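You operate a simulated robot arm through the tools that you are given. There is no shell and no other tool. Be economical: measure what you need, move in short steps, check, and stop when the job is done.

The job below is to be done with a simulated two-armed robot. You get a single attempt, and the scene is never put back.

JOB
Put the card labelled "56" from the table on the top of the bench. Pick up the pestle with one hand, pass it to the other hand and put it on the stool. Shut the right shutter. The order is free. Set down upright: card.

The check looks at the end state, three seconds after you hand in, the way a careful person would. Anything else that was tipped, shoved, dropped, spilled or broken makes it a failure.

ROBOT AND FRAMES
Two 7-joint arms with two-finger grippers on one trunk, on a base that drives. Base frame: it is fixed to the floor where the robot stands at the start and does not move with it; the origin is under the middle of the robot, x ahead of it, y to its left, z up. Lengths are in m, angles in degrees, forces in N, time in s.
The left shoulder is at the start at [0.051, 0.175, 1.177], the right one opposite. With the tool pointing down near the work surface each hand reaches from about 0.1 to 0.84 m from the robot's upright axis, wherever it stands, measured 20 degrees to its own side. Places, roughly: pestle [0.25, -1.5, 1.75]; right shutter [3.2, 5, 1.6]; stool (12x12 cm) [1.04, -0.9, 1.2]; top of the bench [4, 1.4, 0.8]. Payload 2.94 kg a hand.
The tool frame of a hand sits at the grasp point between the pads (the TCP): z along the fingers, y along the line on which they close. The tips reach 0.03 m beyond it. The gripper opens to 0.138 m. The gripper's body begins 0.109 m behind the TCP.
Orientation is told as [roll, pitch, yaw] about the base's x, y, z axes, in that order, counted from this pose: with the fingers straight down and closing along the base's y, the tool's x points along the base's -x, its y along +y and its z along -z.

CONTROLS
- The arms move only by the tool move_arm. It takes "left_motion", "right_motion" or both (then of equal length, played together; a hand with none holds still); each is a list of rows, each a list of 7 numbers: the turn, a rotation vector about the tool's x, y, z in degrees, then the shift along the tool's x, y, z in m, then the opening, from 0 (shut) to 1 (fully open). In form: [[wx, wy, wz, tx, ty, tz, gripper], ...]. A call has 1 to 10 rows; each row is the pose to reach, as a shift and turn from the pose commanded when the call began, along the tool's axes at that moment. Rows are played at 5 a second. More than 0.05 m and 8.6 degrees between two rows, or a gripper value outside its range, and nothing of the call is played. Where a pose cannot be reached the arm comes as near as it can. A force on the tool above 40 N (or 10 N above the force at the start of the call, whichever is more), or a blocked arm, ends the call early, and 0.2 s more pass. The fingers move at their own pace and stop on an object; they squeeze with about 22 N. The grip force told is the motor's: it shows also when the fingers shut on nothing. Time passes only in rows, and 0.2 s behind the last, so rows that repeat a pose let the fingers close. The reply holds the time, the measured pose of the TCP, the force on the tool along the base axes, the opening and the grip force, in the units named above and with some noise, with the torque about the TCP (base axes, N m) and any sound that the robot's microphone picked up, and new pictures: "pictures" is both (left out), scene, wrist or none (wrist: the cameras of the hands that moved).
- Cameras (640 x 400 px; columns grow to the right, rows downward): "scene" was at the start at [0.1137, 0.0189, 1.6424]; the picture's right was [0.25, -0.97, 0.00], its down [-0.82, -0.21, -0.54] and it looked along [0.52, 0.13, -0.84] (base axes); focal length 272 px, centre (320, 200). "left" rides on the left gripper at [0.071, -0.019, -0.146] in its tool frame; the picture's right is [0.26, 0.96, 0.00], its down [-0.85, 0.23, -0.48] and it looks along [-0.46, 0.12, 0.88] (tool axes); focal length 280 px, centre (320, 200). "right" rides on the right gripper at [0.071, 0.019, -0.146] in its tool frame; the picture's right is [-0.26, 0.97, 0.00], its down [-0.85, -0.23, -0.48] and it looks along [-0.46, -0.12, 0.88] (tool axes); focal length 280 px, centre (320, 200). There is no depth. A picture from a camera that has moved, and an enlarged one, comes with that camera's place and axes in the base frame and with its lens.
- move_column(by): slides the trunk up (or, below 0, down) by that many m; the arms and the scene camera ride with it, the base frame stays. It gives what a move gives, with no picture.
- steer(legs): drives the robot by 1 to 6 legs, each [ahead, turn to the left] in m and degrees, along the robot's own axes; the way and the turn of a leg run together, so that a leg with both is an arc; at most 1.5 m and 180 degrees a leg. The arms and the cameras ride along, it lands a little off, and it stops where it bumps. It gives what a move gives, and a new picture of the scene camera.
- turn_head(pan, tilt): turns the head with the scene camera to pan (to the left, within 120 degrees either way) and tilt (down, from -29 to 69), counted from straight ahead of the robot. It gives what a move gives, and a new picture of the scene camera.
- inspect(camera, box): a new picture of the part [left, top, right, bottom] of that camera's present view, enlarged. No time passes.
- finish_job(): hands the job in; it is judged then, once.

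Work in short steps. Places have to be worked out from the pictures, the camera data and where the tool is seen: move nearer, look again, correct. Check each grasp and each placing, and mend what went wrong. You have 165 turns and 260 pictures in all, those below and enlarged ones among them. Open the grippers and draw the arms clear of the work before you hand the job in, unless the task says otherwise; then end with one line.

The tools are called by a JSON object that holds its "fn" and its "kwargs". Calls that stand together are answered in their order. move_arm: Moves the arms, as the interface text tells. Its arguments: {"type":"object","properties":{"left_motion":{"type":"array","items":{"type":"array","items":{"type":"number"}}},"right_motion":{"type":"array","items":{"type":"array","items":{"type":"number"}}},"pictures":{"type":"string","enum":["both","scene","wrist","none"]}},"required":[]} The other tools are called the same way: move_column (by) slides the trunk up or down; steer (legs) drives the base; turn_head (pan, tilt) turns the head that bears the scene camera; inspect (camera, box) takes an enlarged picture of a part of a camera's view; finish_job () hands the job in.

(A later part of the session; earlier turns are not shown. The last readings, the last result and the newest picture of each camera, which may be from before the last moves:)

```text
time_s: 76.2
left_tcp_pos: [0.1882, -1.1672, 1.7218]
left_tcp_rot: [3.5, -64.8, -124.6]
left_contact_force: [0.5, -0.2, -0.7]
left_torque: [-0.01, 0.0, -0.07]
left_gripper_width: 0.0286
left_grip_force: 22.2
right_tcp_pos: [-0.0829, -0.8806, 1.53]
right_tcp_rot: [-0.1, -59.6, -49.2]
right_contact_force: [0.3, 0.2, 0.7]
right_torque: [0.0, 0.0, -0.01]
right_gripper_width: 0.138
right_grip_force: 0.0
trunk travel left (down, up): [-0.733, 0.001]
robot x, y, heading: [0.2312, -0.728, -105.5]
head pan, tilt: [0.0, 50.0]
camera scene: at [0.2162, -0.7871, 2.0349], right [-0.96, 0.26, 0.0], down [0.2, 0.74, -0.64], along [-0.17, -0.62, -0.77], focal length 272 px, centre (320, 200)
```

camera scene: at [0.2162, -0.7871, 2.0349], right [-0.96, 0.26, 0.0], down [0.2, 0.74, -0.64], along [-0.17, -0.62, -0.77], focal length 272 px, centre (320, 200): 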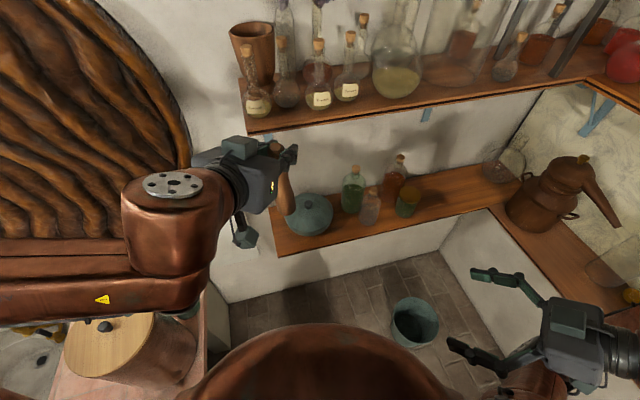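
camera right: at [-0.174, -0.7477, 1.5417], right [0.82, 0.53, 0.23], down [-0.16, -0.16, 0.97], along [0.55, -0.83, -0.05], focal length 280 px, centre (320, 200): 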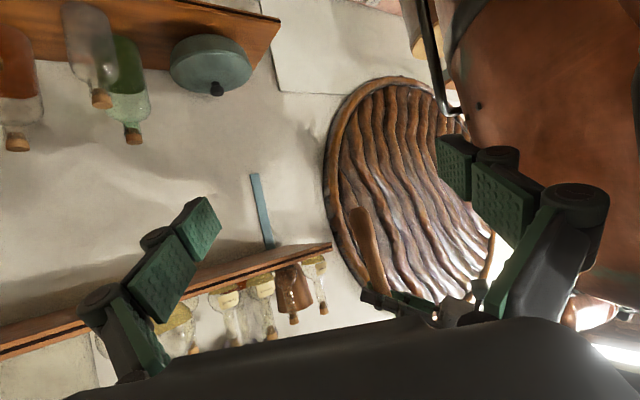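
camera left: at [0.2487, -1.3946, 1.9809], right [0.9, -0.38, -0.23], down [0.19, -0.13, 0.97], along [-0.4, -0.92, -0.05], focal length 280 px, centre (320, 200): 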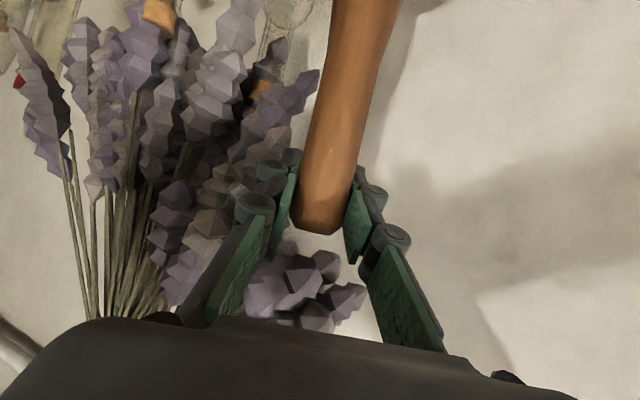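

The pestle hangs nearly vertical, bottom near (0.185, -1.17, 1.545). I bring the right hand to about 0.13 m from its lower part.

{"fn": "move_arm", "kwargs": {"right_motion": [[0, 0, 0, -0.0323, 0.0022, 0.0292, 1], [0, 0, 0, -0.0645, 0.0044, 0.0584, 1], [0, 0, 0, -0.0968, 0.0066, 0.0877, 1], [0, 0, 0, -0.129, 0.0088, 0.1169, 1], [0, 0, 0, -0.1613, 0.011, 0.1461, 0.8], [0, 0, 0, -0.1936, 0.0132, 0.1753, 0.7]], "pictures": "both"}}

```text
time_s: 77.8
left_tcp_pos: [0.1919, -1.1645, 1.7206]
left_tcp_rot: [3.4, -65.0, -124.5]
left_contact_force: [0.8, -0.1, -0.1]
left_torque: [0.02, 0.06, 0.0]
left_gripper_width: 0.0288
left_grip_force: 22.1
right_tcp_pos: [0.0801, -1.0651, 1.5768]
right_tcp_rot: [8.0, -56.4, -57.9]
right_contact_force: [0.5, 0.8, 0.3]
right_torque: [-0.05, 0.08, -0.09]
right_gripper_width: 0.0965
right_grip_force: 0.1
right hand out of reach, approached as far as the arm can: row 1, 2, 3
trunk travel left (down, up): [-0.733, 0.001]
robot x, y, heading: [0.2317, -0.7325, -105.7]
head pan, tilt: [0.0, 50.0]
stopped in row 6 (right hand): the arm was blocked; the commanded pose is now the measured one
camera scene: at [0.2218, -0.7836, 2.035], right [-0.96, 0.27, 0.0], down [0.2, 0.74, -0.64], along [-0.17, -0.62, -0.76], focal length 272 px, centre (320, 200)
camera right: at [-0.0065, -0.9291, 1.5994], right [0.83, 0.48, 0.29], down [-0.19, -0.25, 0.95], along [0.53, -0.84, -0.11], focal length 280 px, centre (320, 200)
```

scene: 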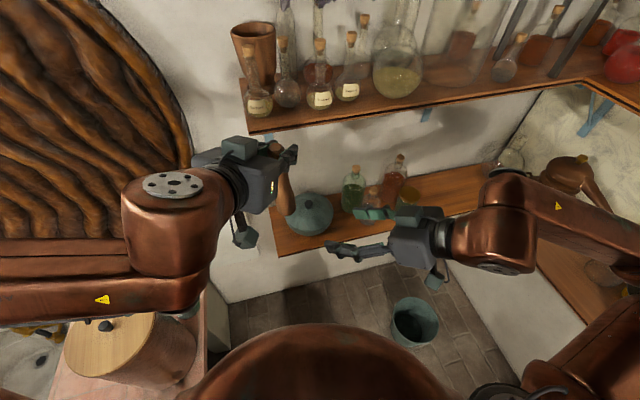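
right: 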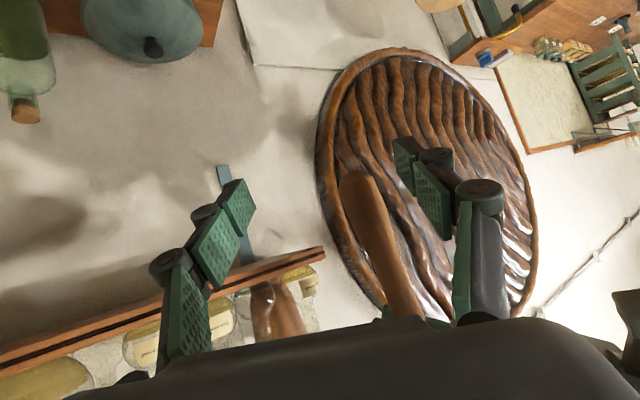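

The right arm reported a block, so I look at its elbow side.

{"fn": "turn_head", "kwargs": {"pan": -45, "tilt": 50}}

```text
time_s: 78.9
left_tcp_pos: [0.1874, -1.1664, 1.721]
left_tcp_rot: [3.5, -64.9, -124.7]
left_contact_force: [0.9, 0.4, -1.3]
left_torque: [-0.02, 0.02, -0.05]
left_gripper_width: 0.0288
left_grip_force: 22.0
right_tcp_pos: [0.0771, -1.0673, 1.5759]
right_tcp_rot: [8.4, -56.3, -58.2]
right_contact_force: [-0.4, 0.2, 0.2]
right_torque: [0.02, 0.03, 0.0]
right_gripper_width: 0.0968
right_grip_force: 0.0
trunk travel left (down, up): [-0.733, 0.001]
robot x, y, heading: [0.2324, -0.735, -105.6]
head pan, tilt: [-45.0, 50.0]
camera scene: at [0.1696, -0.7504, 2.0349], right [-0.49, 0.87, 0.0], down [0.67, 0.38, -0.64], along [-0.56, -0.32, -0.77], focal length 272 px, centre (320, 200)
```

scene: 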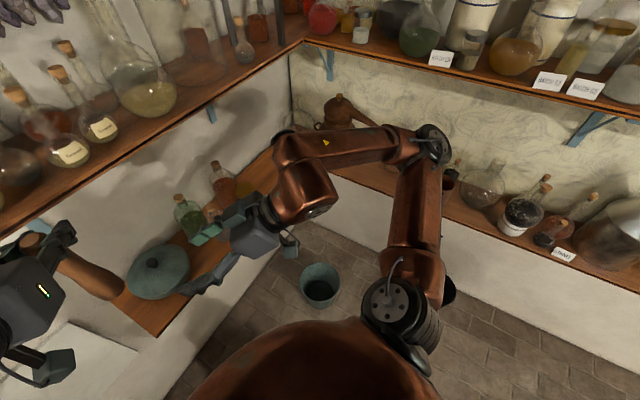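

The right elbow is close to the side shelves. I back off and turn 20 degrees left to give both elbows room.

{"fn": "steer", "kwargs": {"legs": [[-0.15, 20]]}}

{"fn": "turn_head", "kwargs": {"pan": 0, "tilt": 50}}

```text
time_s: 80.4
left_tcp_pos: [0.3535, -1.0069, 1.7216]
left_tcp_rot: [3.4, -64.7, -104.5]
left_contact_force: [-0.6, -0.8, -0.8]
left_torque: [0.01, 0.0, 0.0]
left_gripper_width: 0.0284
left_grip_force: 22.4
right_tcp_pos: [0.2147, -0.9541, 1.5765]
right_tcp_rot: [8.5, -56.3, -38.0]
right_contact_force: [0.0, -0.7, -0.2]
right_torque: [-0.03, -0.02, 0.02]
right_gripper_width: 0.0965
right_grip_force: 0.1
trunk travel left (down, up): [-0.733, 0.001]
robot x, y, heading: [0.2467, -0.5831, -85.0]
head pan, tilt: [-45.0, 50.0]
camera scene: at [0.1931, -0.6236, 2.0348], right [-0.76, 0.65, 0.0], down [0.49, 0.59, -0.64], along [-0.41, -0.49, -0.77], focal length 272 px, centre (320, 200)
```

scene: 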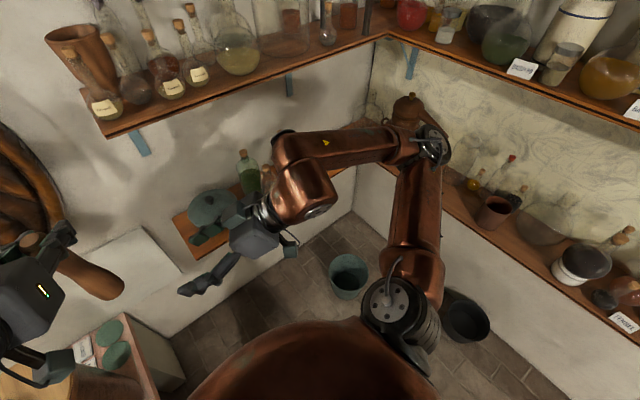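

```text
time_s: 81.5
left_tcp_pos: [0.3547, -1.007, 1.7214]
left_tcp_rot: [3.5, -64.8, -104.4]
left_contact_force: [-0.2, -0.4, -2.0]
left_torque: [-0.02, 0.01, 0.02]
left_gripper_width: 0.0288
left_grip_force: 22.1
right_tcp_pos: [0.2159, -0.952, 1.5745]
right_tcp_rot: [8.5, -56.3, -38.0]
right_contact_force: [-0.3, 0.5, -0.1]
right_torque: [0.02, 0.02, 0.06]
right_gripper_width: 0.0965
right_grip_force: 0.0
trunk travel left (down, up): [-0.733, 0.001]
robot x, y, heading: [0.2453, -0.5833, -85.0]
head pan, tilt: [0.0, 50.0]
camera scene: at [0.25, -0.6398, 2.0348], right [-1.0, -0.08, 0.0], down [-0.06, 0.76, -0.64], along [0.05, -0.64, -0.77], focal length 272 px, centre (320, 200)
```

scene: 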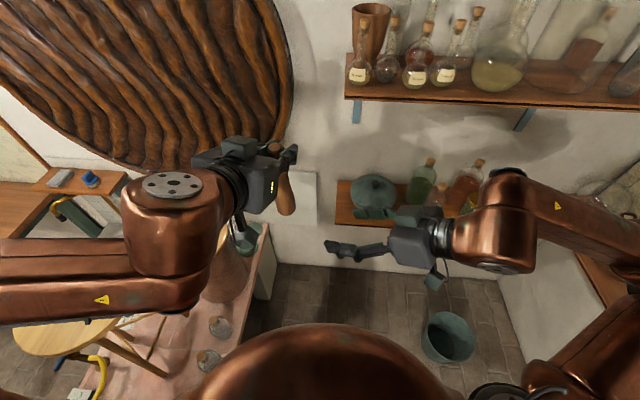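

Both arms have room now. I straighten the right hand and line it up with the pestle's lower part, still about 0.12 m short.

{"fn": "move_arm", "kwargs": {"right_motion": [[4.2, -1.9, 0, -0.022, 0.022, 0.0, 0.7], [8.5, -3.7, 0, -0.0444, 0.0443, 0.001, 0.7], [8.5, -3.7, 0, -0.0444, 0.0443, 0.001, 0.7]], "pictures": "both"}}

```text
time_s: 82.3
left_tcp_pos: [0.3517, -1.0054, 1.7207]
left_tcp_rot: [3.7, -64.7, -104.6]
left_contact_force: [0.2, 0.6, -1.7]
left_torque: [0.03, 0.01, 0.08]
left_gripper_width: 0.0285
left_grip_force: 21.8
right_tcp_pos: [0.2549, -0.9284, 1.6137]
right_tcp_rot: [0.4, -60.0, -38.6]
right_contact_force: [-1.2, 0.4, 0.0]
right_torque: [-0.02, 0.02, 0.04]
right_gripper_width: 0.0968
right_grip_force: 0.1
trunk travel left (down, up): [-0.733, 0.001]
robot x, y, heading: [0.2466, -0.5823, -85.1]
head pan, tilt: [0.0, 50.0]
camera scene: at [0.2475, -0.6379, 2.0349], right [-1.0, -0.08, 0.0], down [-0.06, 0.76, -0.64], along [0.05, -0.64, -0.77], focal length 272 px, centre (320, 200)
camera right: at [0.14, -0.8126, 1.6257], right [0.7, 0.68, 0.23], down [-0.14, -0.19, 0.97], along [0.7, -0.71, -0.04], focal length 280 px, centre (320, 200)
```

scene: 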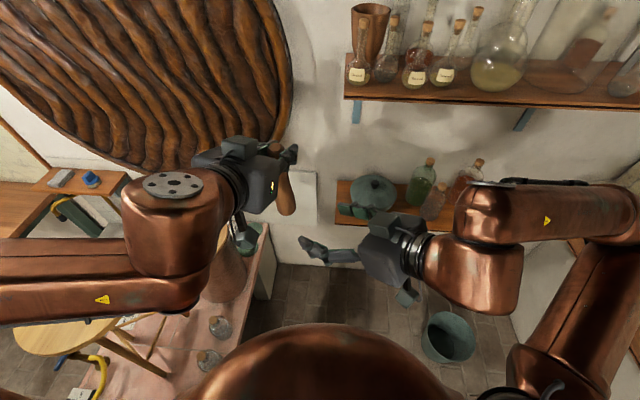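
right: 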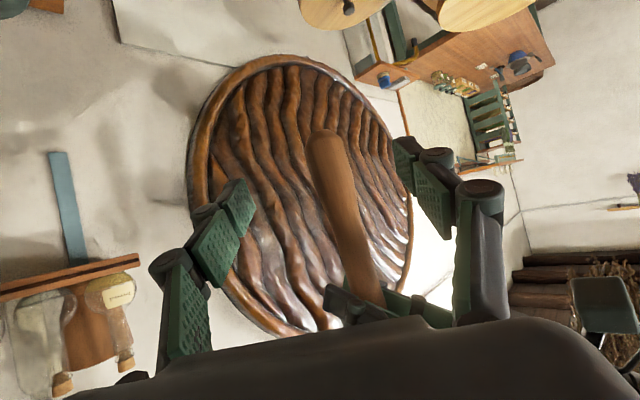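

The pestle is centred between the right fingers. I move in horizontally 0.12 m at this height.

{"fn": "move_arm", "kwargs": {"right_motion": [[0, 0, 0, -0.02, 0.001, 0.035, 0.7], [0, 0, 0, -0.04, 0.002, 0.07, 0.7], [0, 0, 0, -0.062, 0.003, 0.107, 0.7], [0, 0, 0, -0.062, 0.003, 0.107, 0.7]], "pictures": "both"}}

```text
time_s: 83.3
left_tcp_pos: [0.3557, -1.0052, 1.7219]
left_tcp_rot: [3.4, -64.8, -104.4]
left_contact_force: [-0.1, -0.1, -1.2]
left_torque: [-0.01, -0.01, -0.01]
left_gripper_width: 0.0287
left_grip_force: 22.1
right_tcp_pos: [0.3565, -1.0053, 1.6166]
right_tcp_rot: [0.1, -59.9, -38.3]
right_contact_force: [1.3, -0.3, 0.7]
right_torque: [-0.02, 0.0, -0.01]
right_gripper_width: 0.0962
right_grip_force: 0.1
trunk travel left (down, up): [-0.733, 0.001]
robot x, y, heading: [0.2478, -0.5848, -85.0]
head pan, tilt: [0.0, 50.0]
camera scene: at [0.2517, -0.6387, 2.0349], right [-1.0, -0.08, 0.0], down [-0.06, 0.76, -0.64], along [0.05, -0.64, -0.77], focal length 272 px, centre (320, 200)
camera right: at [0.2425, -0.8895, 1.6279], right [0.7, 0.68, 0.23], down [-0.13, -0.19, 0.97], along [0.7, -0.71, -0.04], focal length 280 px, centre (320, 200)
```

scene: 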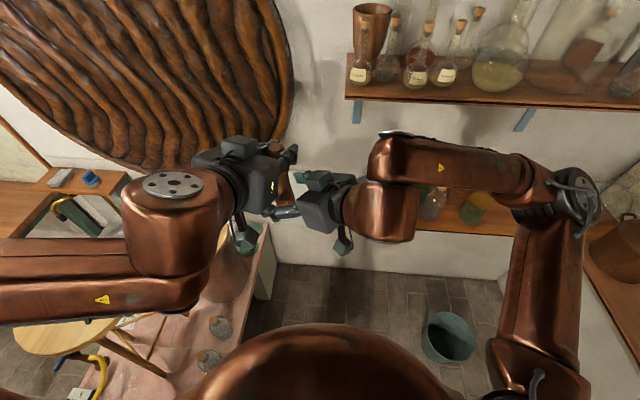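
right: 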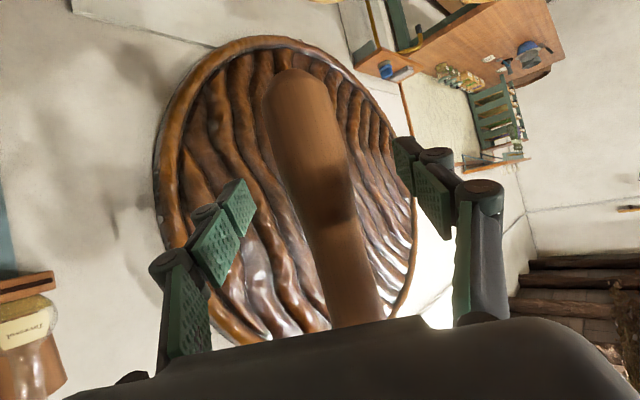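

The pestle sits between the right pads. I close the right gripper.

{"fn": "move_arm", "kwargs": {"right_motion": [[0, 0, 0, 0, 0, 0, 0.3], [0, 0, 0, 0, 0, 0, 0], [0, 0, 0, 0, 0, 0, 0], [0, 0, 0, 0, 0, 0, 0], [0, 0, 0, 0, 0, 0, 0], [0, 0, 0, 0, 0, 0, 0]], "pictures": "wrist"}}

```text
time_s: 84.7
left_tcp_pos: [0.3547, -1.0053, 1.7213]
left_tcp_rot: [3.5, -64.8, -104.5]
left_contact_force: [-3.1, -1.6, -0.9]
left_torque: [0.33, -0.07, 0.09]
left_gripper_width: 0.0288
left_grip_force: 21.5
right_tcp_pos: [0.3553, -1.0033, 1.6163]
right_tcp_rot: [0.3, -60.1, -38.4]
right_contact_force: [1.4, 0.7, -1.1]
right_torque: [-0.49, 0.28, -0.06]
right_gripper_width: 0.0363
right_grip_force: 21.8
trunk travel left (down, up): [-0.733, 0.001]
robot x, y, heading: [0.248, -0.583, -85.1]
head pan, tilt: [0.0, 50.0]
camera right: at [0.2411, -0.8892, 1.6279], right [0.7, 0.68, 0.23], down [-0.13, -0.19, 0.97], along [0.7, -0.71, -0.04], focal length 280 px, centre (320, 200)
```

right: 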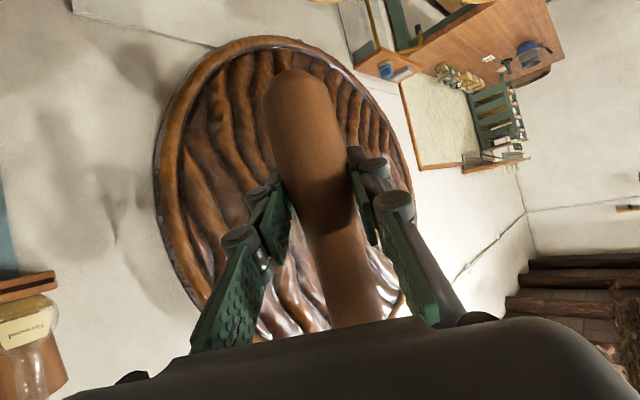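

The right hand holds the pestle at 0.036 m. I open the left gripper and draw it back along its own axis.

{"fn": "move_arm", "kwargs": {"left_motion": [[0, 0, 0, 0, 0, 0, 0.25], [0, 0, 0, 0, 0, 0, 0.5], [0, 0, 0, 0, 0, 0, 0.5], [0, 0, 0, -0.005, 0.0, -0.03, 0.5], [0, 0, 0, -0.01, 0.0, -0.07, 0.5], [0, 0, 0, -0.02, 0.0, -0.11, 0.5]], "pictures": "both"}}

```text
time_s: 86.1
left_tcp_pos: [0.3674, -0.9102, 1.7854]
left_tcp_rot: [3.6, -64.9, -104.6]
left_contact_force: [-0.5, 0.9, -0.2]
left_torque: [-0.01, 0.01, 0.02]
left_gripper_width: 0.0692
left_grip_force: 0.0
right_tcp_pos: [0.3559, -1.0016, 1.6171]
right_tcp_rot: [0.2, -60.1, -38.2]
right_contact_force: [-0.2, 0.5, -0.1]
right_torque: [-0.04, -0.01, -0.03]
right_gripper_width: 0.0356
right_grip_force: 22.3
trunk travel left (down, up): [-0.733, 0.001]
robot x, y, heading: [0.2478, -0.5845, -85.2]
head pan, tilt: [0.0, 50.0]
camera scene: at [0.2496, -0.6352, 2.035], right [-1.0, -0.08, 0.0], down [-0.06, 0.76, -0.64], along [0.05, -0.64, -0.77], focal length 272 px, centre (320, 200)
camera left: at [0.3795, -0.7465, 1.7823], right [0.97, -0.08, -0.21], down [0.21, 0.03, 0.98], along [-0.07, -1.0, 0.05], focal length 280 px, centre (320, 200)
```

scene: 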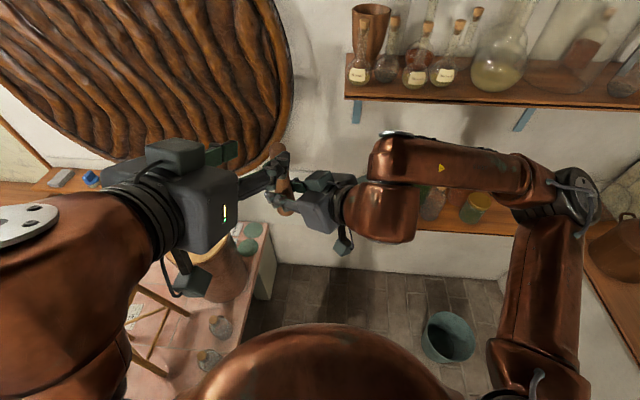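
left: 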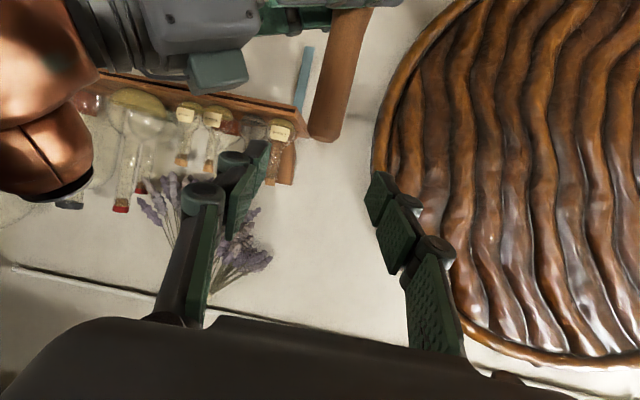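

The hand-over worked and the right hand alone holds the pestle. I tuck the left arm to its side with the tool pointing down.

{"fn": "move_arm", "kwargs": {"left_motion": [[-1.2, 7.1, -1.9, 0.026, 0.0325, -0.0073, 0.5], [-2.4, 14.3, -3.8, 0.052, 0.065, -0.0145, 0.5], [-3.7, 21.4, -5.8, 0.078, 0.0975, -0.0218, 0.5], [-4.9, 28.5, -7.7, 0.104, 0.13, -0.029, 0.5], [-6.1, 35.7, -9.6, 0.13, 0.162, -0.036, 0.5], [-7.3, 42.8, -11.5, 0.157, 0.195, -0.0435, 0.5], [-8.6, 49.9, -13.5, 0.183, 0.227, -0.051, 0.5], [-9.8, 57.1, -15.4, 0.209, 0.26, -0.058, 0.5], [-11, 64.2, -17.3, 0.2349, 0.2924, -0.0653, 0.5]], "pictures": "scene"}}

```text
time_s: 88.3
left_tcp_pos: [0.6539, -0.8124, 1.7269]
left_tcp_rot: [1.8, -28.9, -91.7]
left_contact_force: [0.5, -0.6, -0.1]
left_torque: [-0.05, 0.0, 0.0]
left_gripper_width: 0.069
left_grip_force: 0.1
right_tcp_pos: [0.3574, -1.003, 1.6156]
right_tcp_rot: [0.2, -60.0, -38.5]
right_contact_force: [0.4, -0.3, 0.1]
right_torque: [0.0, -0.01, 0.0]
right_gripper_width: 0.0355
right_grip_force: 22.1
trunk travel left (down, up): [-0.733, 0.001]
robot x, y, heading: [0.2461, -0.5802, -85.2]
head pan, tilt: [0.0, 50.0]
stopped in row 9 (left hand): the arm was blocked; the commanded pose is now the measured one
camera scene: at [0.2517, -0.6379, 2.0349], right [-1.0, -0.08, 0.0], down [-0.06, 0.76, -0.64], along [0.05, -0.64, -0.77], focal length 272 px, centre (320, 200)
```

scene: 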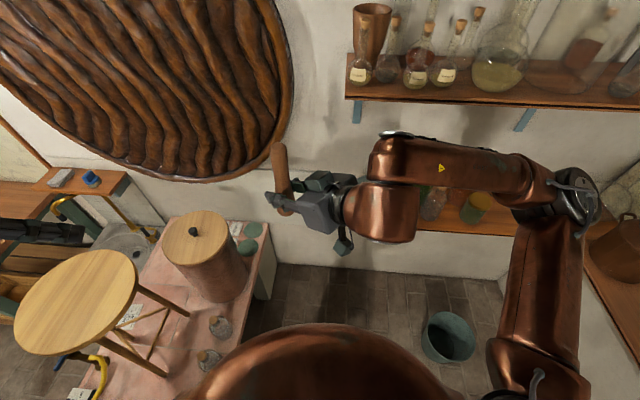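

The left arm lagged but is clear. I finish turning its tool down.

{"fn": "move_arm", "kwargs": {"left_motion": [[0, 6, 0, 0, 0, 0, 0.5], [0, 12, 0, 0.01, 0, 0, 0.5], [0, 18, 0, 0.02, 0, 0.01, 0.5], [0, 24, 0, 0.03, 0, 0.03, 0.5], [0, 29, 0, 0.04, 0, 0.05, 0.5], [0, 29, 0, 0.05, 0, 0.07, 0.5]], "pictures": "none"}}

{"fn": "turn_head", "kwargs": {"pan": 75, "tilt": 45}}

```text
time_s: 89.7
left_tcp_pos: [0.6455, -0.7589, 1.6047]
left_tcp_rot: [1.2, -0.1, -90.9]
left_contact_force: [1.1, -0.4, -0.8]
left_torque: [0.08, 0.03, 0.0]
left_gripper_width: 0.0688
left_grip_force: 0.0
left hand out of reach, approached as far as the arm can: row 2, 3, 4, 5, 6
right_tcp_pos: [0.3588, -1.0088, 1.6148]
right_tcp_rot: [0.5, -59.8, -38.6]
right_contact_force: [0.1, -0.2, -0.2]
right_torque: [0.05, 0.0, 0.03]
right_gripper_width: 0.0357
right_grip_force: 22.3
trunk travel left (down, up): [-0.733, 0.001]
robot x, y, heading: [0.2468, -0.5805, -85.3]
head pan, tilt: [0.0, 50.0]
```

```text
time_s: 91.2
left_tcp_pos: [0.6421, -0.7535, 1.6086]
left_tcp_rot: [1.2, -0.3, -90.9]
left_contact_force: [0.3, 0.2, -0.1]
left_torque: [-0.02, 0.0, 0.01]
left_gripper_width: 0.0688
left_grip_force: 0.1
right_tcp_pos: [0.3564, -1.0034, 1.6167]
right_tcp_rot: [0.3, -59.9, -38.5]
right_contact_force: [-0.3, -0.5, -0.7]
right_torque: [0.01, 0.0, 0.0]
right_gripper_width: 0.0354
right_grip_force: 22.7
trunk travel left (down, up): [-0.733, 0.001]
robot x, y, heading: [0.2423, -0.5854, -85.3]
head pan, tilt: [75.0, 45.0]
camera scene: at [0.3238, -0.5755, 2.0418], right [-0.18, -0.98, 0.0], down [-0.7, 0.13, -0.71], along [0.7, -0.13, -0.71], focal length 272 px, centre (320, 200)
```

scene: 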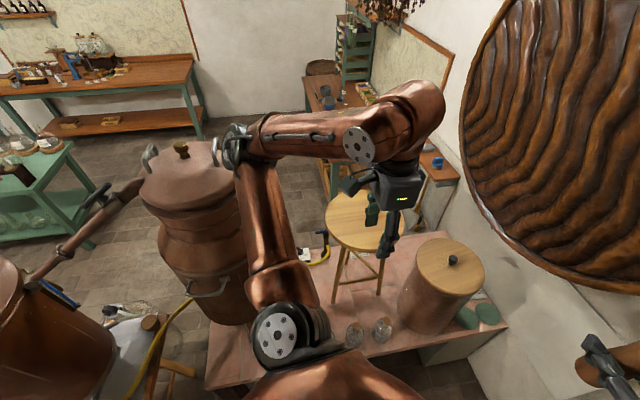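

Nothing is close to the arms. I drive ahead 0.15 m, then turn left to face the stool.

{"fn": "steer", "kwargs": {"legs": [[0.15, 0], [0, 75]]}}

{"fn": "turn_head", "kwargs": {"pan": -5, "tilt": 50}}

```text
time_s: 95.8
left_tcp_pos: [0.5259, -0.3964, 1.6067]
left_tcp_rot: [1.2, -0.2, -15.8]
left_contact_force: [0.4, -0.2, 0.2]
left_torque: [0.0, 0.03, 0.0]
left_gripper_width: 0.0687
left_grip_force: 0.0
right_tcp_pos: [0.694, -0.7362, 1.6155]
right_tcp_rot: [0.3, -60.0, 36.6]
right_contact_force: [0.4, 0.2, -1.7]
right_torque: [0.03, 0.01, 0.02]
right_gripper_width: 0.0357
right_grip_force: 21.5
trunk travel left (down, up): [-0.733, 0.001]
robot x, y, heading: [0.2596, -0.7342, -10.1]
head pan, tilt: [75.0, 45.0]
camera scene: at [0.273, -0.6555, 2.0418], right [0.91, -0.42, 0.0], down [-0.3, -0.64, -0.71], along [0.3, 0.64, -0.71], focal length 272 px, centre (320, 200)
```

scene: 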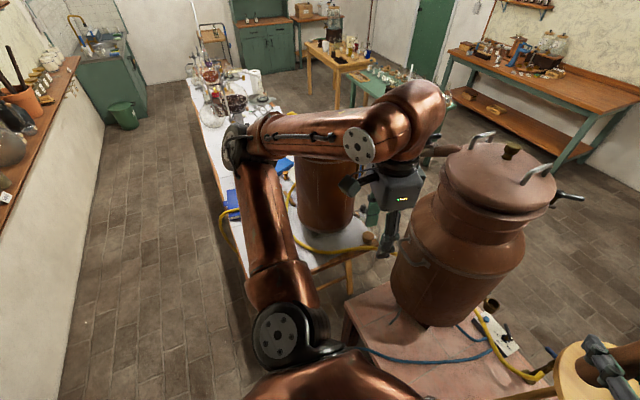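

```text
time_s: 97.3
left_tcp_pos: [0.5252, -0.3957, 1.607]
left_tcp_rot: [1.2, -0.2, -15.7]
left_contact_force: [-0.2, -0.3, 0.8]
left_torque: [-0.01, 0.02, 0.0]
left_gripper_width: 0.0689
left_grip_force: 0.0
right_tcp_pos: [0.694, -0.7354, 1.6153]
right_tcp_rot: [0.3, -60.0, 36.7]
right_contact_force: [0.1, 0.2, -1.0]
right_torque: [0.01, 0.01, -0.03]
right_gripper_width: 0.0358
right_grip_force: 22.0
trunk travel left (down, up): [-0.733, 0.001]
robot x, y, heading: [0.2553, -0.7359, -10.2]
head pan, tilt: [-5.0, 50.0]
camera scene: at [0.3129, -0.7486, 2.0349], right [-0.26, -0.97, 0.0], down [-0.74, 0.2, -0.64], along [0.62, -0.17, -0.77], focal length 272 px, centre (320, 200)
```

scene: 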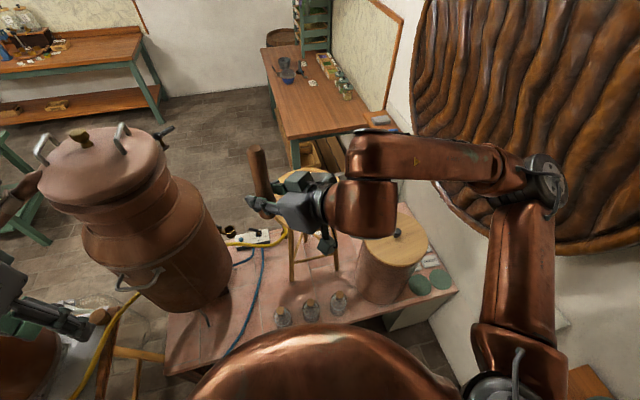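

The stool is at about (1.01, -0.88). I carry the pestle over it at the present height, yawing the hand toward straight ahead.

{"fn": "move_arm", "kwargs": {"right_motion": [[2.7, 0, 1.6, -0.0099, -0.0374, 0.0172, 0], [5.4, 0, 3.1, -0.0198, -0.0748, 0.0343, 0], [8.1, 0, 4.7, -0.0298, -0.1122, 0.0515, 0], [10.8, 0, 6.2, -0.0397, -0.1496, 0.0687, 0], [13.5, 0, 7.8, -0.0496, -0.187, 0.0859, 0], [16.2, 0, 9.4, -0.0595, -0.2243, 0.103, 0], [19, 0, 10.9, -0.0695, -0.2617, 0.1202, 0], [21.7, 0, 12.5, -0.0794, -0.2991, 0.1374, 0]], "pictures": "none"}}

{"fn": "move_column", "kwargs": {"by": -0.2}}

{"fn": "move_arm", "kwargs": {"right_motion": [[0, 0, 0, 0, 0, 0, 0]], "pictures": "both"}}

```text
time_s: 99.2
left_tcp_pos: [0.5274, -0.3953, 1.607]
left_tcp_rot: [1.2, -0.1, -15.8]
left_contact_force: [0.1, 0.8, 0.4]
left_torque: [0.03, 0.04, -0.04]
left_gripper_width: 0.0691
left_grip_force: 0.1
right_tcp_pos: [1.0032, -0.8809, 1.6125]
right_tcp_rot: [0.3, -59.8, 11.5]
right_contact_force: [0.6, -0.3, -0.9]
right_torque: [0.02, 0.0, 0.03]
right_gripper_width: 0.0357
right_grip_force: 22.2
trunk travel left (down, up): [-0.733, 0.001]
robot x, y, heading: [0.256, -0.7313, -10.0]
head pan, tilt: [-5.0, 50.0]
```

```text
time_s: 101.3
left_tcp_pos: [0.5261, -0.3962, 1.4072]
left_tcp_rot: [1.2, -0.3, -15.8]
left_contact_force: [0.2, -0.6, 0.3]
left_torque: [-0.01, -0.07, 0.04]
left_gripper_width: 0.0686
left_grip_force: 0.0
right_tcp_pos: [1.0002, -0.8801, 1.416]
right_tcp_rot: [0.2, -60.0, 11.7]
right_contact_force: [-0.6, 0.3, -1.8]
right_torque: [0.01, 0.01, 0.01]
right_gripper_width: 0.0359
right_grip_force: 22.1
trunk travel left (down, up): [-0.533, 0.201]
robot x, y, heading: [0.2586, -0.7354, -10.2]
head pan, tilt: [-5.0, 50.0]
```

```text
time_s: 101.7
left_tcp_pos: [0.5259, -0.3965, 1.4061]
left_tcp_rot: [1.2, -0.3, -15.8]
left_contact_force: [-0.6, -0.7, 0.7]
left_torque: [-0.01, 0.0, -0.05]
left_gripper_width: 0.0689
left_grip_force: 0.0
right_tcp_pos: [1.0012, -0.8791, 1.4148]
right_tcp_rot: [0.2, -59.9, 11.7]
right_contact_force: [0.8, 0.6, -1.9]
right_torque: [0.0, 0.01, 0.01]
right_gripper_width: 0.0353
right_grip_force: 21.9
trunk travel left (down, up): [-0.533, 0.201]
robot x, y, heading: [0.2626, -0.732, -9.9]
head pan, tilt: [-5.0, 50.0]
camera scene: at [0.3234, -0.7507, 1.8352], right [-0.26, -0.97, 0.0], down [-0.74, 0.2, -0.64], along [0.62, -0.17, -0.77], focal length 272 px, centre (320, 200)
camera right: at [0.8387, -0.8947, 1.4274], right [-0.07, 0.97, 0.23], down [0.06, -0.22, 0.97], along [1.0, 0.08, -0.04], focal length 280 px, centre (320, 200)
```

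scene: 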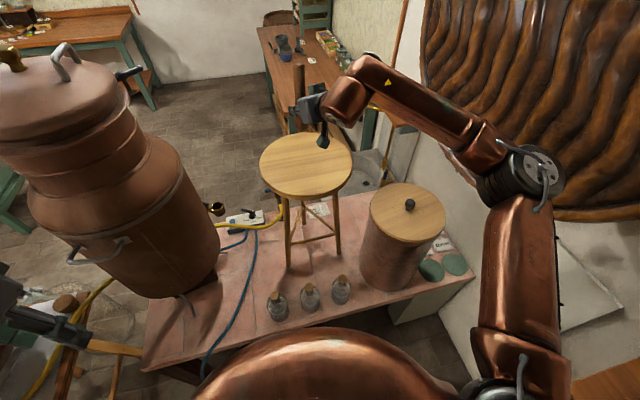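
right: 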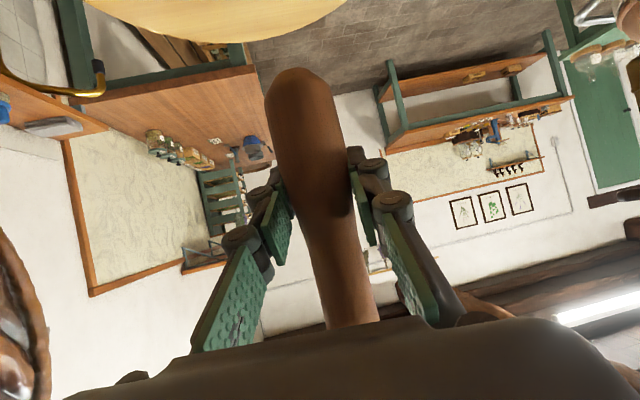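

The pestle hangs over the middle of the stool, at about (1.0, -0.886). I check its bottom end for flatness.

{"fn": "inspect", "kwargs": {"camera": "right", "box": [230, 40, 390, 240]}}

{"fn": "inspect", "kwargs": {"camera": "scene", "box": [240, 50, 400, 210]}}

```text
2.00 times, centred on (310, 140) of right
camera zoom: at [0.8387, -0.8947, 1.4274], right [-0.07, 0.97, 0.23], down [0.06, -0.22, 0.97], along [1.0, 0.08, -0.04], focal length 561 px, centre (340, 320)
```

zoom: 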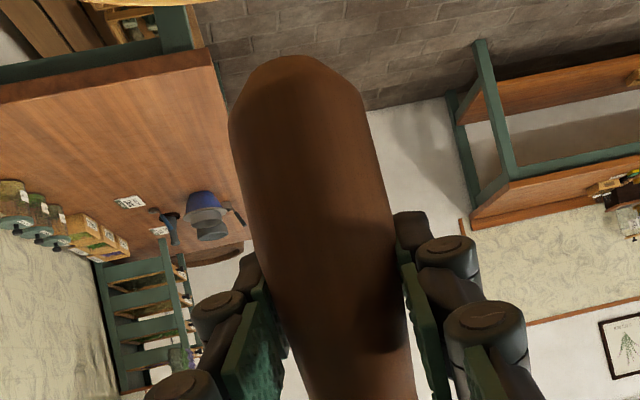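

```text
2.50 times, centred on (320, 130) of scene
camera zoom: at [0.3234, -0.7507, 1.8352], right [-0.26, -0.97, 0.0], down [-0.74, 0.2, -0.64], along [0.62, -0.17, -0.77], focal length 680 px, centre (320, 375)
```

zoom: 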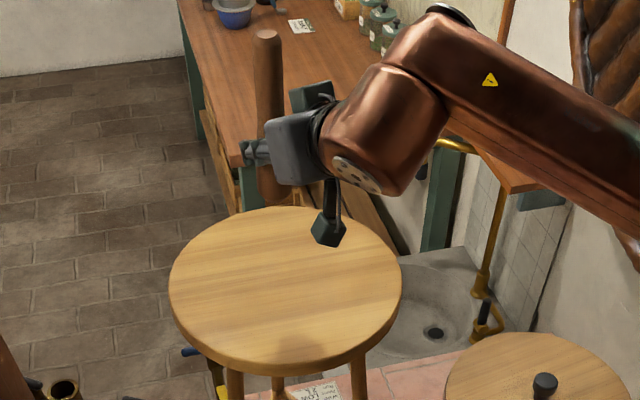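

The bottom has a small flat, and measurements give at most 1–2 degrees of lean. I correct 1.5 degrees and lower 12 cm toward the stool.

{"fn": "move_arm", "kwargs": {"right_motion": [[0, 0.5, 0, 0.026, -0.001, 0.015, 0], [0, 1, 0, 0.052, -0.002, 0.03, 0], [0, 1.5, 0, 0.078, -0.004, 0.045, 0], [0, 1.5, 0, 0.104, -0.005, 0.06, 0]], "pictures": "both"}}

```text
time_s: 102.7
left_tcp_pos: [0.5267, -0.3964, 1.4065]
left_tcp_rot: [1.1, -0.3, -15.8]
left_contact_force: [0.0, 0.0, 0.3]
left_torque: [0.01, 0.04, 0.01]
left_gripper_width: 0.069
left_grip_force: 0.0
right_tcp_pos: [1.0019, -0.8853, 1.2947]
right_tcp_rot: [0.4, -58.4, 11.6]
right_contact_force: [1.1, 0.4, -1.0]
right_torque: [0.0, 0.0, 0.0]
right_gripper_width: 0.0355
right_grip_force: 22.0
trunk travel left (down, up): [-0.533, 0.201]
robot x, y, heading: [0.2569, -0.7369, -10.2]
head pan, tilt: [-5.0, 50.0]
camera scene: at [0.3241, -0.7513, 1.8351], right [-0.26, -0.97, 0.0], down [-0.74, 0.2, -0.64], along [0.62, -0.17, -0.77], focal length 272 px, centre (320, 200)
camera right: at [0.8406, -0.9002, 1.3109], right [-0.07, 0.97, 0.23], down [0.09, -0.22, 0.97], along [0.99, 0.08, -0.07], focal length 280 px, centre (320, 200)
```

scene: 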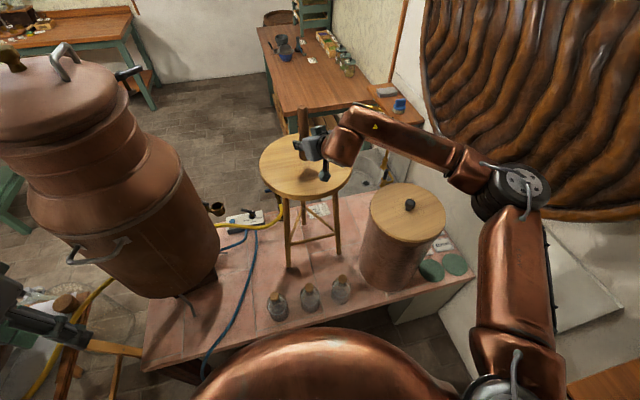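
right: 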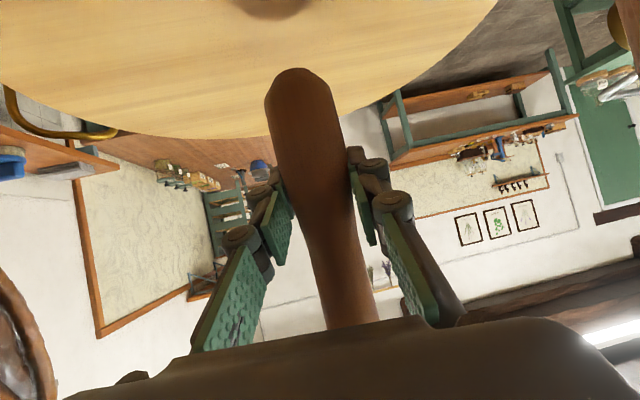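

I lower the next 1.8 cm and read the force.

{"fn": "move_arm", "kwargs": {"right_motion": [[0, 0, 0, 0.0068, 0, 0.0042, 0], [0, 0, 0, 0.0111, 0, 0.0068, 0], [0, 0, 0, 0.0153, 0, 0.0094, 0]], "pictures": "wrist"}}

```text
time_s: 103.5
left_tcp_pos: [0.5271, -0.3964, 1.4067]
left_tcp_rot: [1.3, -0.4, -15.8]
left_contact_force: [-0.3, -0.2, 0.4]
left_torque: [-0.03, -0.01, 0.0]
left_gripper_width: 0.0688
left_grip_force: 0.2
right_tcp_pos: [1.0008, -0.8843, 1.2773]
right_tcp_rot: [0.3, -58.4, 11.6]
right_contact_force: [-1.0, 0.0, -0.8]
right_torque: [0.03, -0.01, 0.01]
right_gripper_width: 0.0353
right_grip_force: 22.1
trunk travel left (down, up): [-0.533, 0.201]
robot x, y, heading: [0.2623, -0.7316, -10.0]
head pan, tilt: [-5.0, 50.0]
camera right: at [0.8398, -0.8996, 1.2935], right [-0.07, 0.97, 0.23], down [0.09, -0.22, 0.97], along [0.99, 0.08, -0.07], focal length 280 px, centre (320, 200)
```

right: 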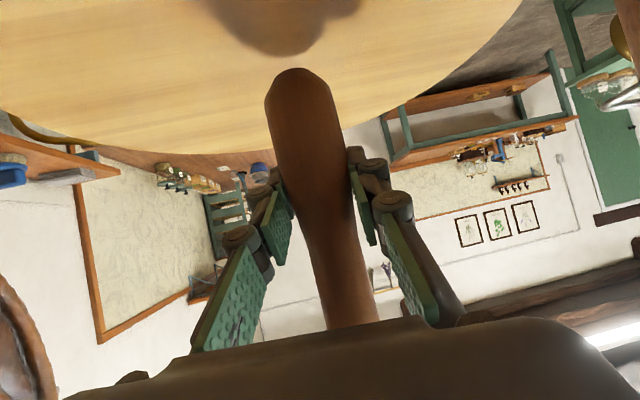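

No contact yet. I lower in 3 mm steps.

{"fn": "move_arm", "kwargs": {"right_motion": [[0, 0, 0, 0.0026, 0, 0.0016, 0], [0, 0, 0, 0.0051, 0, 0.0031, 0], [0, 0, 0, 0.0077, 0, 0.0047, 0]], "pictures": "wrist"}}

```text
time_s: 104.3
left_tcp_pos: [0.5267, -0.396, 1.4074]
left_tcp_rot: [1.2, -0.2, -15.8]
left_contact_force: [-0.5, 0.1, 0.4]
left_torque: [0.03, -0.01, -0.02]
left_gripper_width: 0.0691
left_grip_force: 0.0
right_tcp_pos: [1.0014, -0.8851, 1.2678]
right_tcp_rot: [0.3, -58.4, 11.7]
right_contact_force: [0.6, -0.1, -0.8]
right_torque: [0.01, 0.02, -0.01]
right_gripper_width: 0.0356
right_grip_force: 22.0
trunk travel left (down, up): [-0.533, 0.201]
robot x, y, heading: [0.2598, -0.7336, -10.2]
head pan, tilt: [-5.0, 50.0]
camera right: at [0.8401, -0.8994, 1.2841], right [-0.06, 0.97, 0.23], down [0.09, -0.22, 0.97], along [0.99, 0.08, -0.07], focal length 280 px, centre (320, 200)
```

right: 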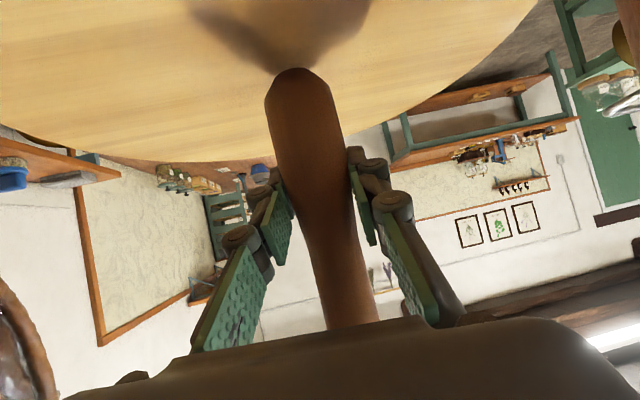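

Still no contact, though its shadow is closing in. I go another 1.2 cm in 3 mm steps.

{"fn": "move_arm", "kwargs": {"right_motion": [[0, 0, 0, 0.0026, 0, 0.0016, 0], [0, 0, 0, 0.0051, 0, 0.0031, 0], [0, 0, 0, 0.0077, 0, 0.0047, 0], [0, 0, 0, 0.0102, 0, 0.0063, 0]], "pictures": "wrist"}}

```text
time_s: 105.3
left_tcp_pos: [0.5235, -0.3955, 1.4054]
left_tcp_rot: [1.2, -0.4, -15.8]
left_contact_force: [0.4, 1.1, -0.2]
left_torque: [0.01, 0.02, -0.01]
left_gripper_width: 0.0691
left_grip_force: 0.0
right_tcp_pos: [1.0002, -0.8844, 1.2615]
right_tcp_rot: [0.1, -59.0, 11.6]
right_contact_force: [1.6, -1.5, 16.9]
right_torque: [-0.03, 0.2, 0.04]
right_gripper_width: 0.0356
right_grip_force: 22.0
trunk travel left (down, up): [-0.533, 0.201]
robot x, y, heading: [0.2582, -0.7319, -10.1]
head pan, tilt: [-5.0, 50.0]
camera right: at [0.8392, -0.8997, 1.276], right [-0.07, 0.97, 0.23], down [0.08, -0.22, 0.97], along [0.99, 0.08, -0.06], focal length 280 px, centre (320, 200)
```

right: 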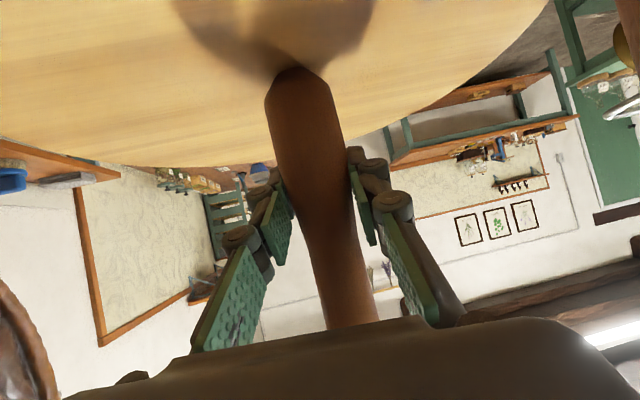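

It touches with 17 N, and the torque says the near edge of the bottom touches first. I ease up a little, tilt the top 2 degrees away, and touch again lightly.

{"fn": "move_arm", "kwargs": {"right_motion": [[0, 1, 0, -0.004, 0, -0.0025, 0], [0, 2.5, 0, -0.004, 0, -0.0025, 0], [0, 2.5, 0, -0.002, 0, -0.0012, 0], [0, 2.5, 0, -0.002, 0, -0.0012, 0]], "pictures": "none"}}

```text
time_s: 106.3
left_tcp_pos: [0.5241, -0.395, 1.4053]
left_tcp_rot: [1.3, -0.3, -15.9]
left_contact_force: [0.3, 0.6, 0.1]
left_torque: [-0.01, -0.01, -0.03]
left_gripper_width: 0.0689
left_grip_force: 0.1
right_tcp_pos: [1.0011, -0.8836, 1.2604]
right_tcp_rot: [0.2, -56.1, 11.8]
right_contact_force: [0.9, -0.3, 12.7]
right_torque: [0.16, -0.3, 0.01]
right_gripper_width: 0.0357
right_grip_force: 21.5
trunk travel left (down, up): [-0.533, 0.201]
robot x, y, heading: [0.2633, -0.7309, -10.3]
head pan, tilt: [-5.0, 50.0]
```

Now the far edge touches instead, so the true upright lies in between and the bottom is reasonably wide. I set the middle tilt and correct about 1 degree of roll.

{"fn": "move_arm", "kwargs": {"right_motion": [[-0.5, -1.4, 0.8, -0.001, 0, -0.0006, 0], [-0.5, -1.4, 0.8, 0, 0, 0, 0], [-0.5, -1.4, 0.8, 0, 0, 0, 0]], "pictures": "none"}}

```text
time_s: 107.1
left_tcp_pos: [0.5247, -0.3962, 1.4067]
left_tcp_rot: [1.1, -0.4, -15.8]
left_contact_force: [0.4, -0.2, -0.5]
left_torque: [-0.01, 0.0, 0.02]
left_gripper_width: 0.069
left_grip_force: 0.0
right_tcp_pos: [1.0001, -0.8858, 1.261]
right_tcp_rot: [2.0, -57.4, 10.3]
right_contact_force: [-4.5, -2.7, 11.4]
right_torque: [-0.19, 0.32, 0.0]
right_gripper_width: 0.0355
right_grip_force: 22.1
trunk travel left (down, up): [-0.533, 0.201]
robot x, y, heading: [0.2604, -0.7374, -10.4]
head pan, tilt: [-5.0, 50.0]
```

The contact is now centred, so the pestle stands flat. I open the fingers just slightly and look.

{"fn": "move_arm", "kwargs": {"right_motion": [[0, 0, 0, 0, 0, 0, 0.3], [0, 0, 0, 0, 0, 0, 0.36], [0, 0, 0, 0, 0, 0, 0.4]], "pictures": "both"}}

```text
time_s: 107.9
left_tcp_pos: [0.5264, -0.3951, 1.4058]
left_tcp_rot: [1.2, -0.2, -15.9]
left_contact_force: [0.6, 0.2, 0.2]
left_torque: [0.05, 0.06, 0.04]
left_gripper_width: 0.0689
left_grip_force: 0.0
right_tcp_pos: [1.0013, -0.8837, 1.258]
right_tcp_rot: [2.1, -57.3, 10.3]
right_contact_force: [-0.5, 0.2, 0.4]
right_torque: [0.02, 0.01, 0.05]
right_gripper_width: 0.0551
right_grip_force: 0.1
trunk travel left (down, up): [-0.533, 0.201]
robot x, y, heading: [0.256, -0.7358, -9.9]
head pan, tilt: [-5.0, 50.0]
camera scene: at [0.3238, -0.7505, 1.8351], right [-0.26, -0.97, 0.0], down [-0.74, 0.2, -0.64], along [0.62, -0.17, -0.77], focal length 272 px, centre (320, 200)
camera right: at [0.8408, -0.8993, 1.2781], right [-0.06, 0.97, 0.24], down [0.11, -0.23, 0.97], along [0.99, 0.08, -0.09], focal length 280 px, centre (320, 200)
```

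scene: 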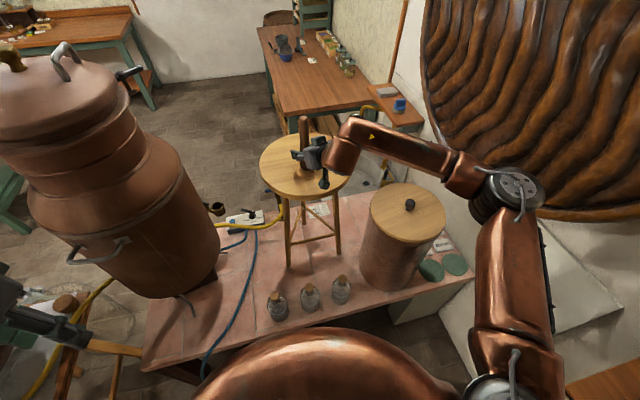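
right: 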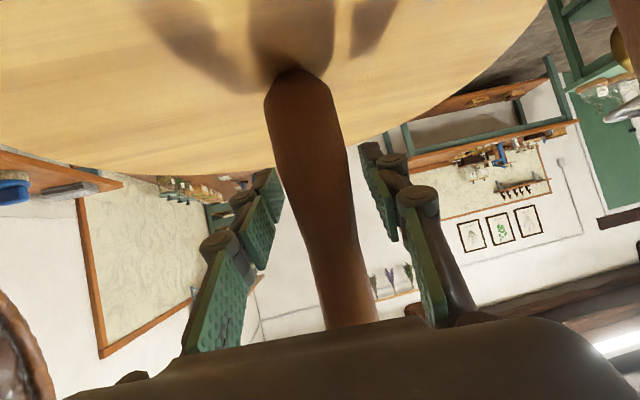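

The pestle stands free on the stool. I open wider and withdraw straight back along the tool.

{"fn": "move_arm", "kwargs": {"right_motion": [[0, 0, 0, 0, 0, 0, 0.6], [0, 0, 0, 0, 0, 0, 0.75], [0, 0, 0, 0, 0, -0.02, 0.75], [0, 0, 0, 0, 0, -0.05, 0.75], [0, 0, 0, 0, 0, -0.09, 0.75], [0, 0, 0, 0, 0, -0.13, 0.75], [0, 0, 0, 0, 0, -0.17, 0.75], [0, 0, 0, -0.02, 0, -0.21, 0.75], [0, 0, 0, -0.05, 0, -0.24, 0.75]], "pictures": "both"}}

```text
time_s: 109.9
left_tcp_pos: [0.5267, -0.3961, 1.4069]
left_tcp_rot: [1.2, -0.3, -15.8]
left_contact_force: [-0.7, -0.3, 0.1]
left_torque: [-0.05, 0.0, -0.02]
left_gripper_width: 0.0691
left_grip_force: 0.2
right_tcp_pos: [0.8312, -0.9212, 1.4304]
right_tcp_rot: [1.8, -57.2, 10.4]
right_contact_force: [-0.1, 0.0, -0.2]
right_torque: [0.01, 0.05, -0.03]
right_gripper_width: 0.1034
right_grip_force: 0.1
trunk travel left (down, up): [-0.533, 0.201]
robot x, y, heading: [0.2577, -0.7347, -10.0]
head pan, tilt: [-5.0, 50.0]
camera scene: at [0.3228, -0.7503, 1.8352], right [-0.26, -0.97, 0.0], down [-0.74, 0.2, -0.64], along [0.62, -0.17, -0.77], focal length 272 px, centre (320, 200)
camera right: at [0.6703, -0.9371, 1.4498], right [-0.06, 0.97, 0.24], down [0.11, -0.23, 0.97], along [0.99, 0.08, -0.09], focal length 280 px, centre (320, 200)
```

scene: 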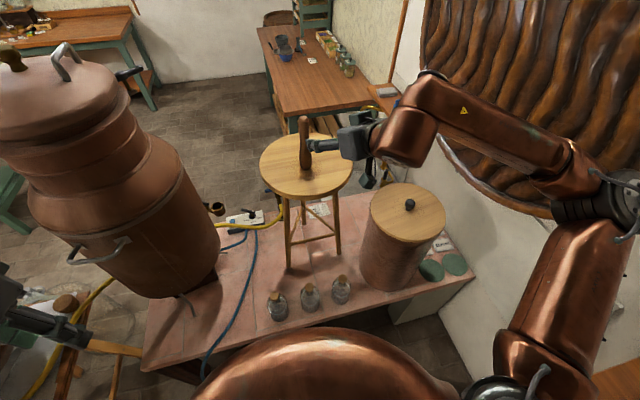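
right: 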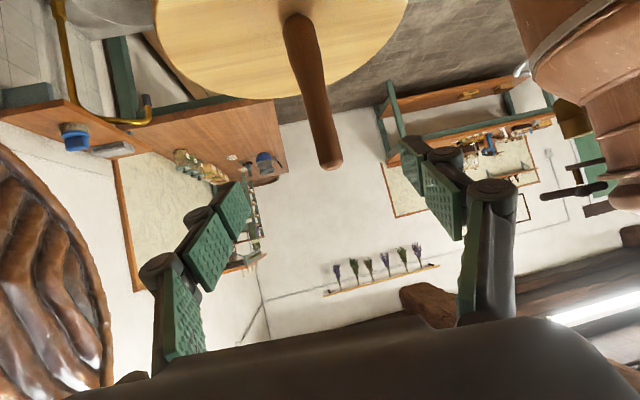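

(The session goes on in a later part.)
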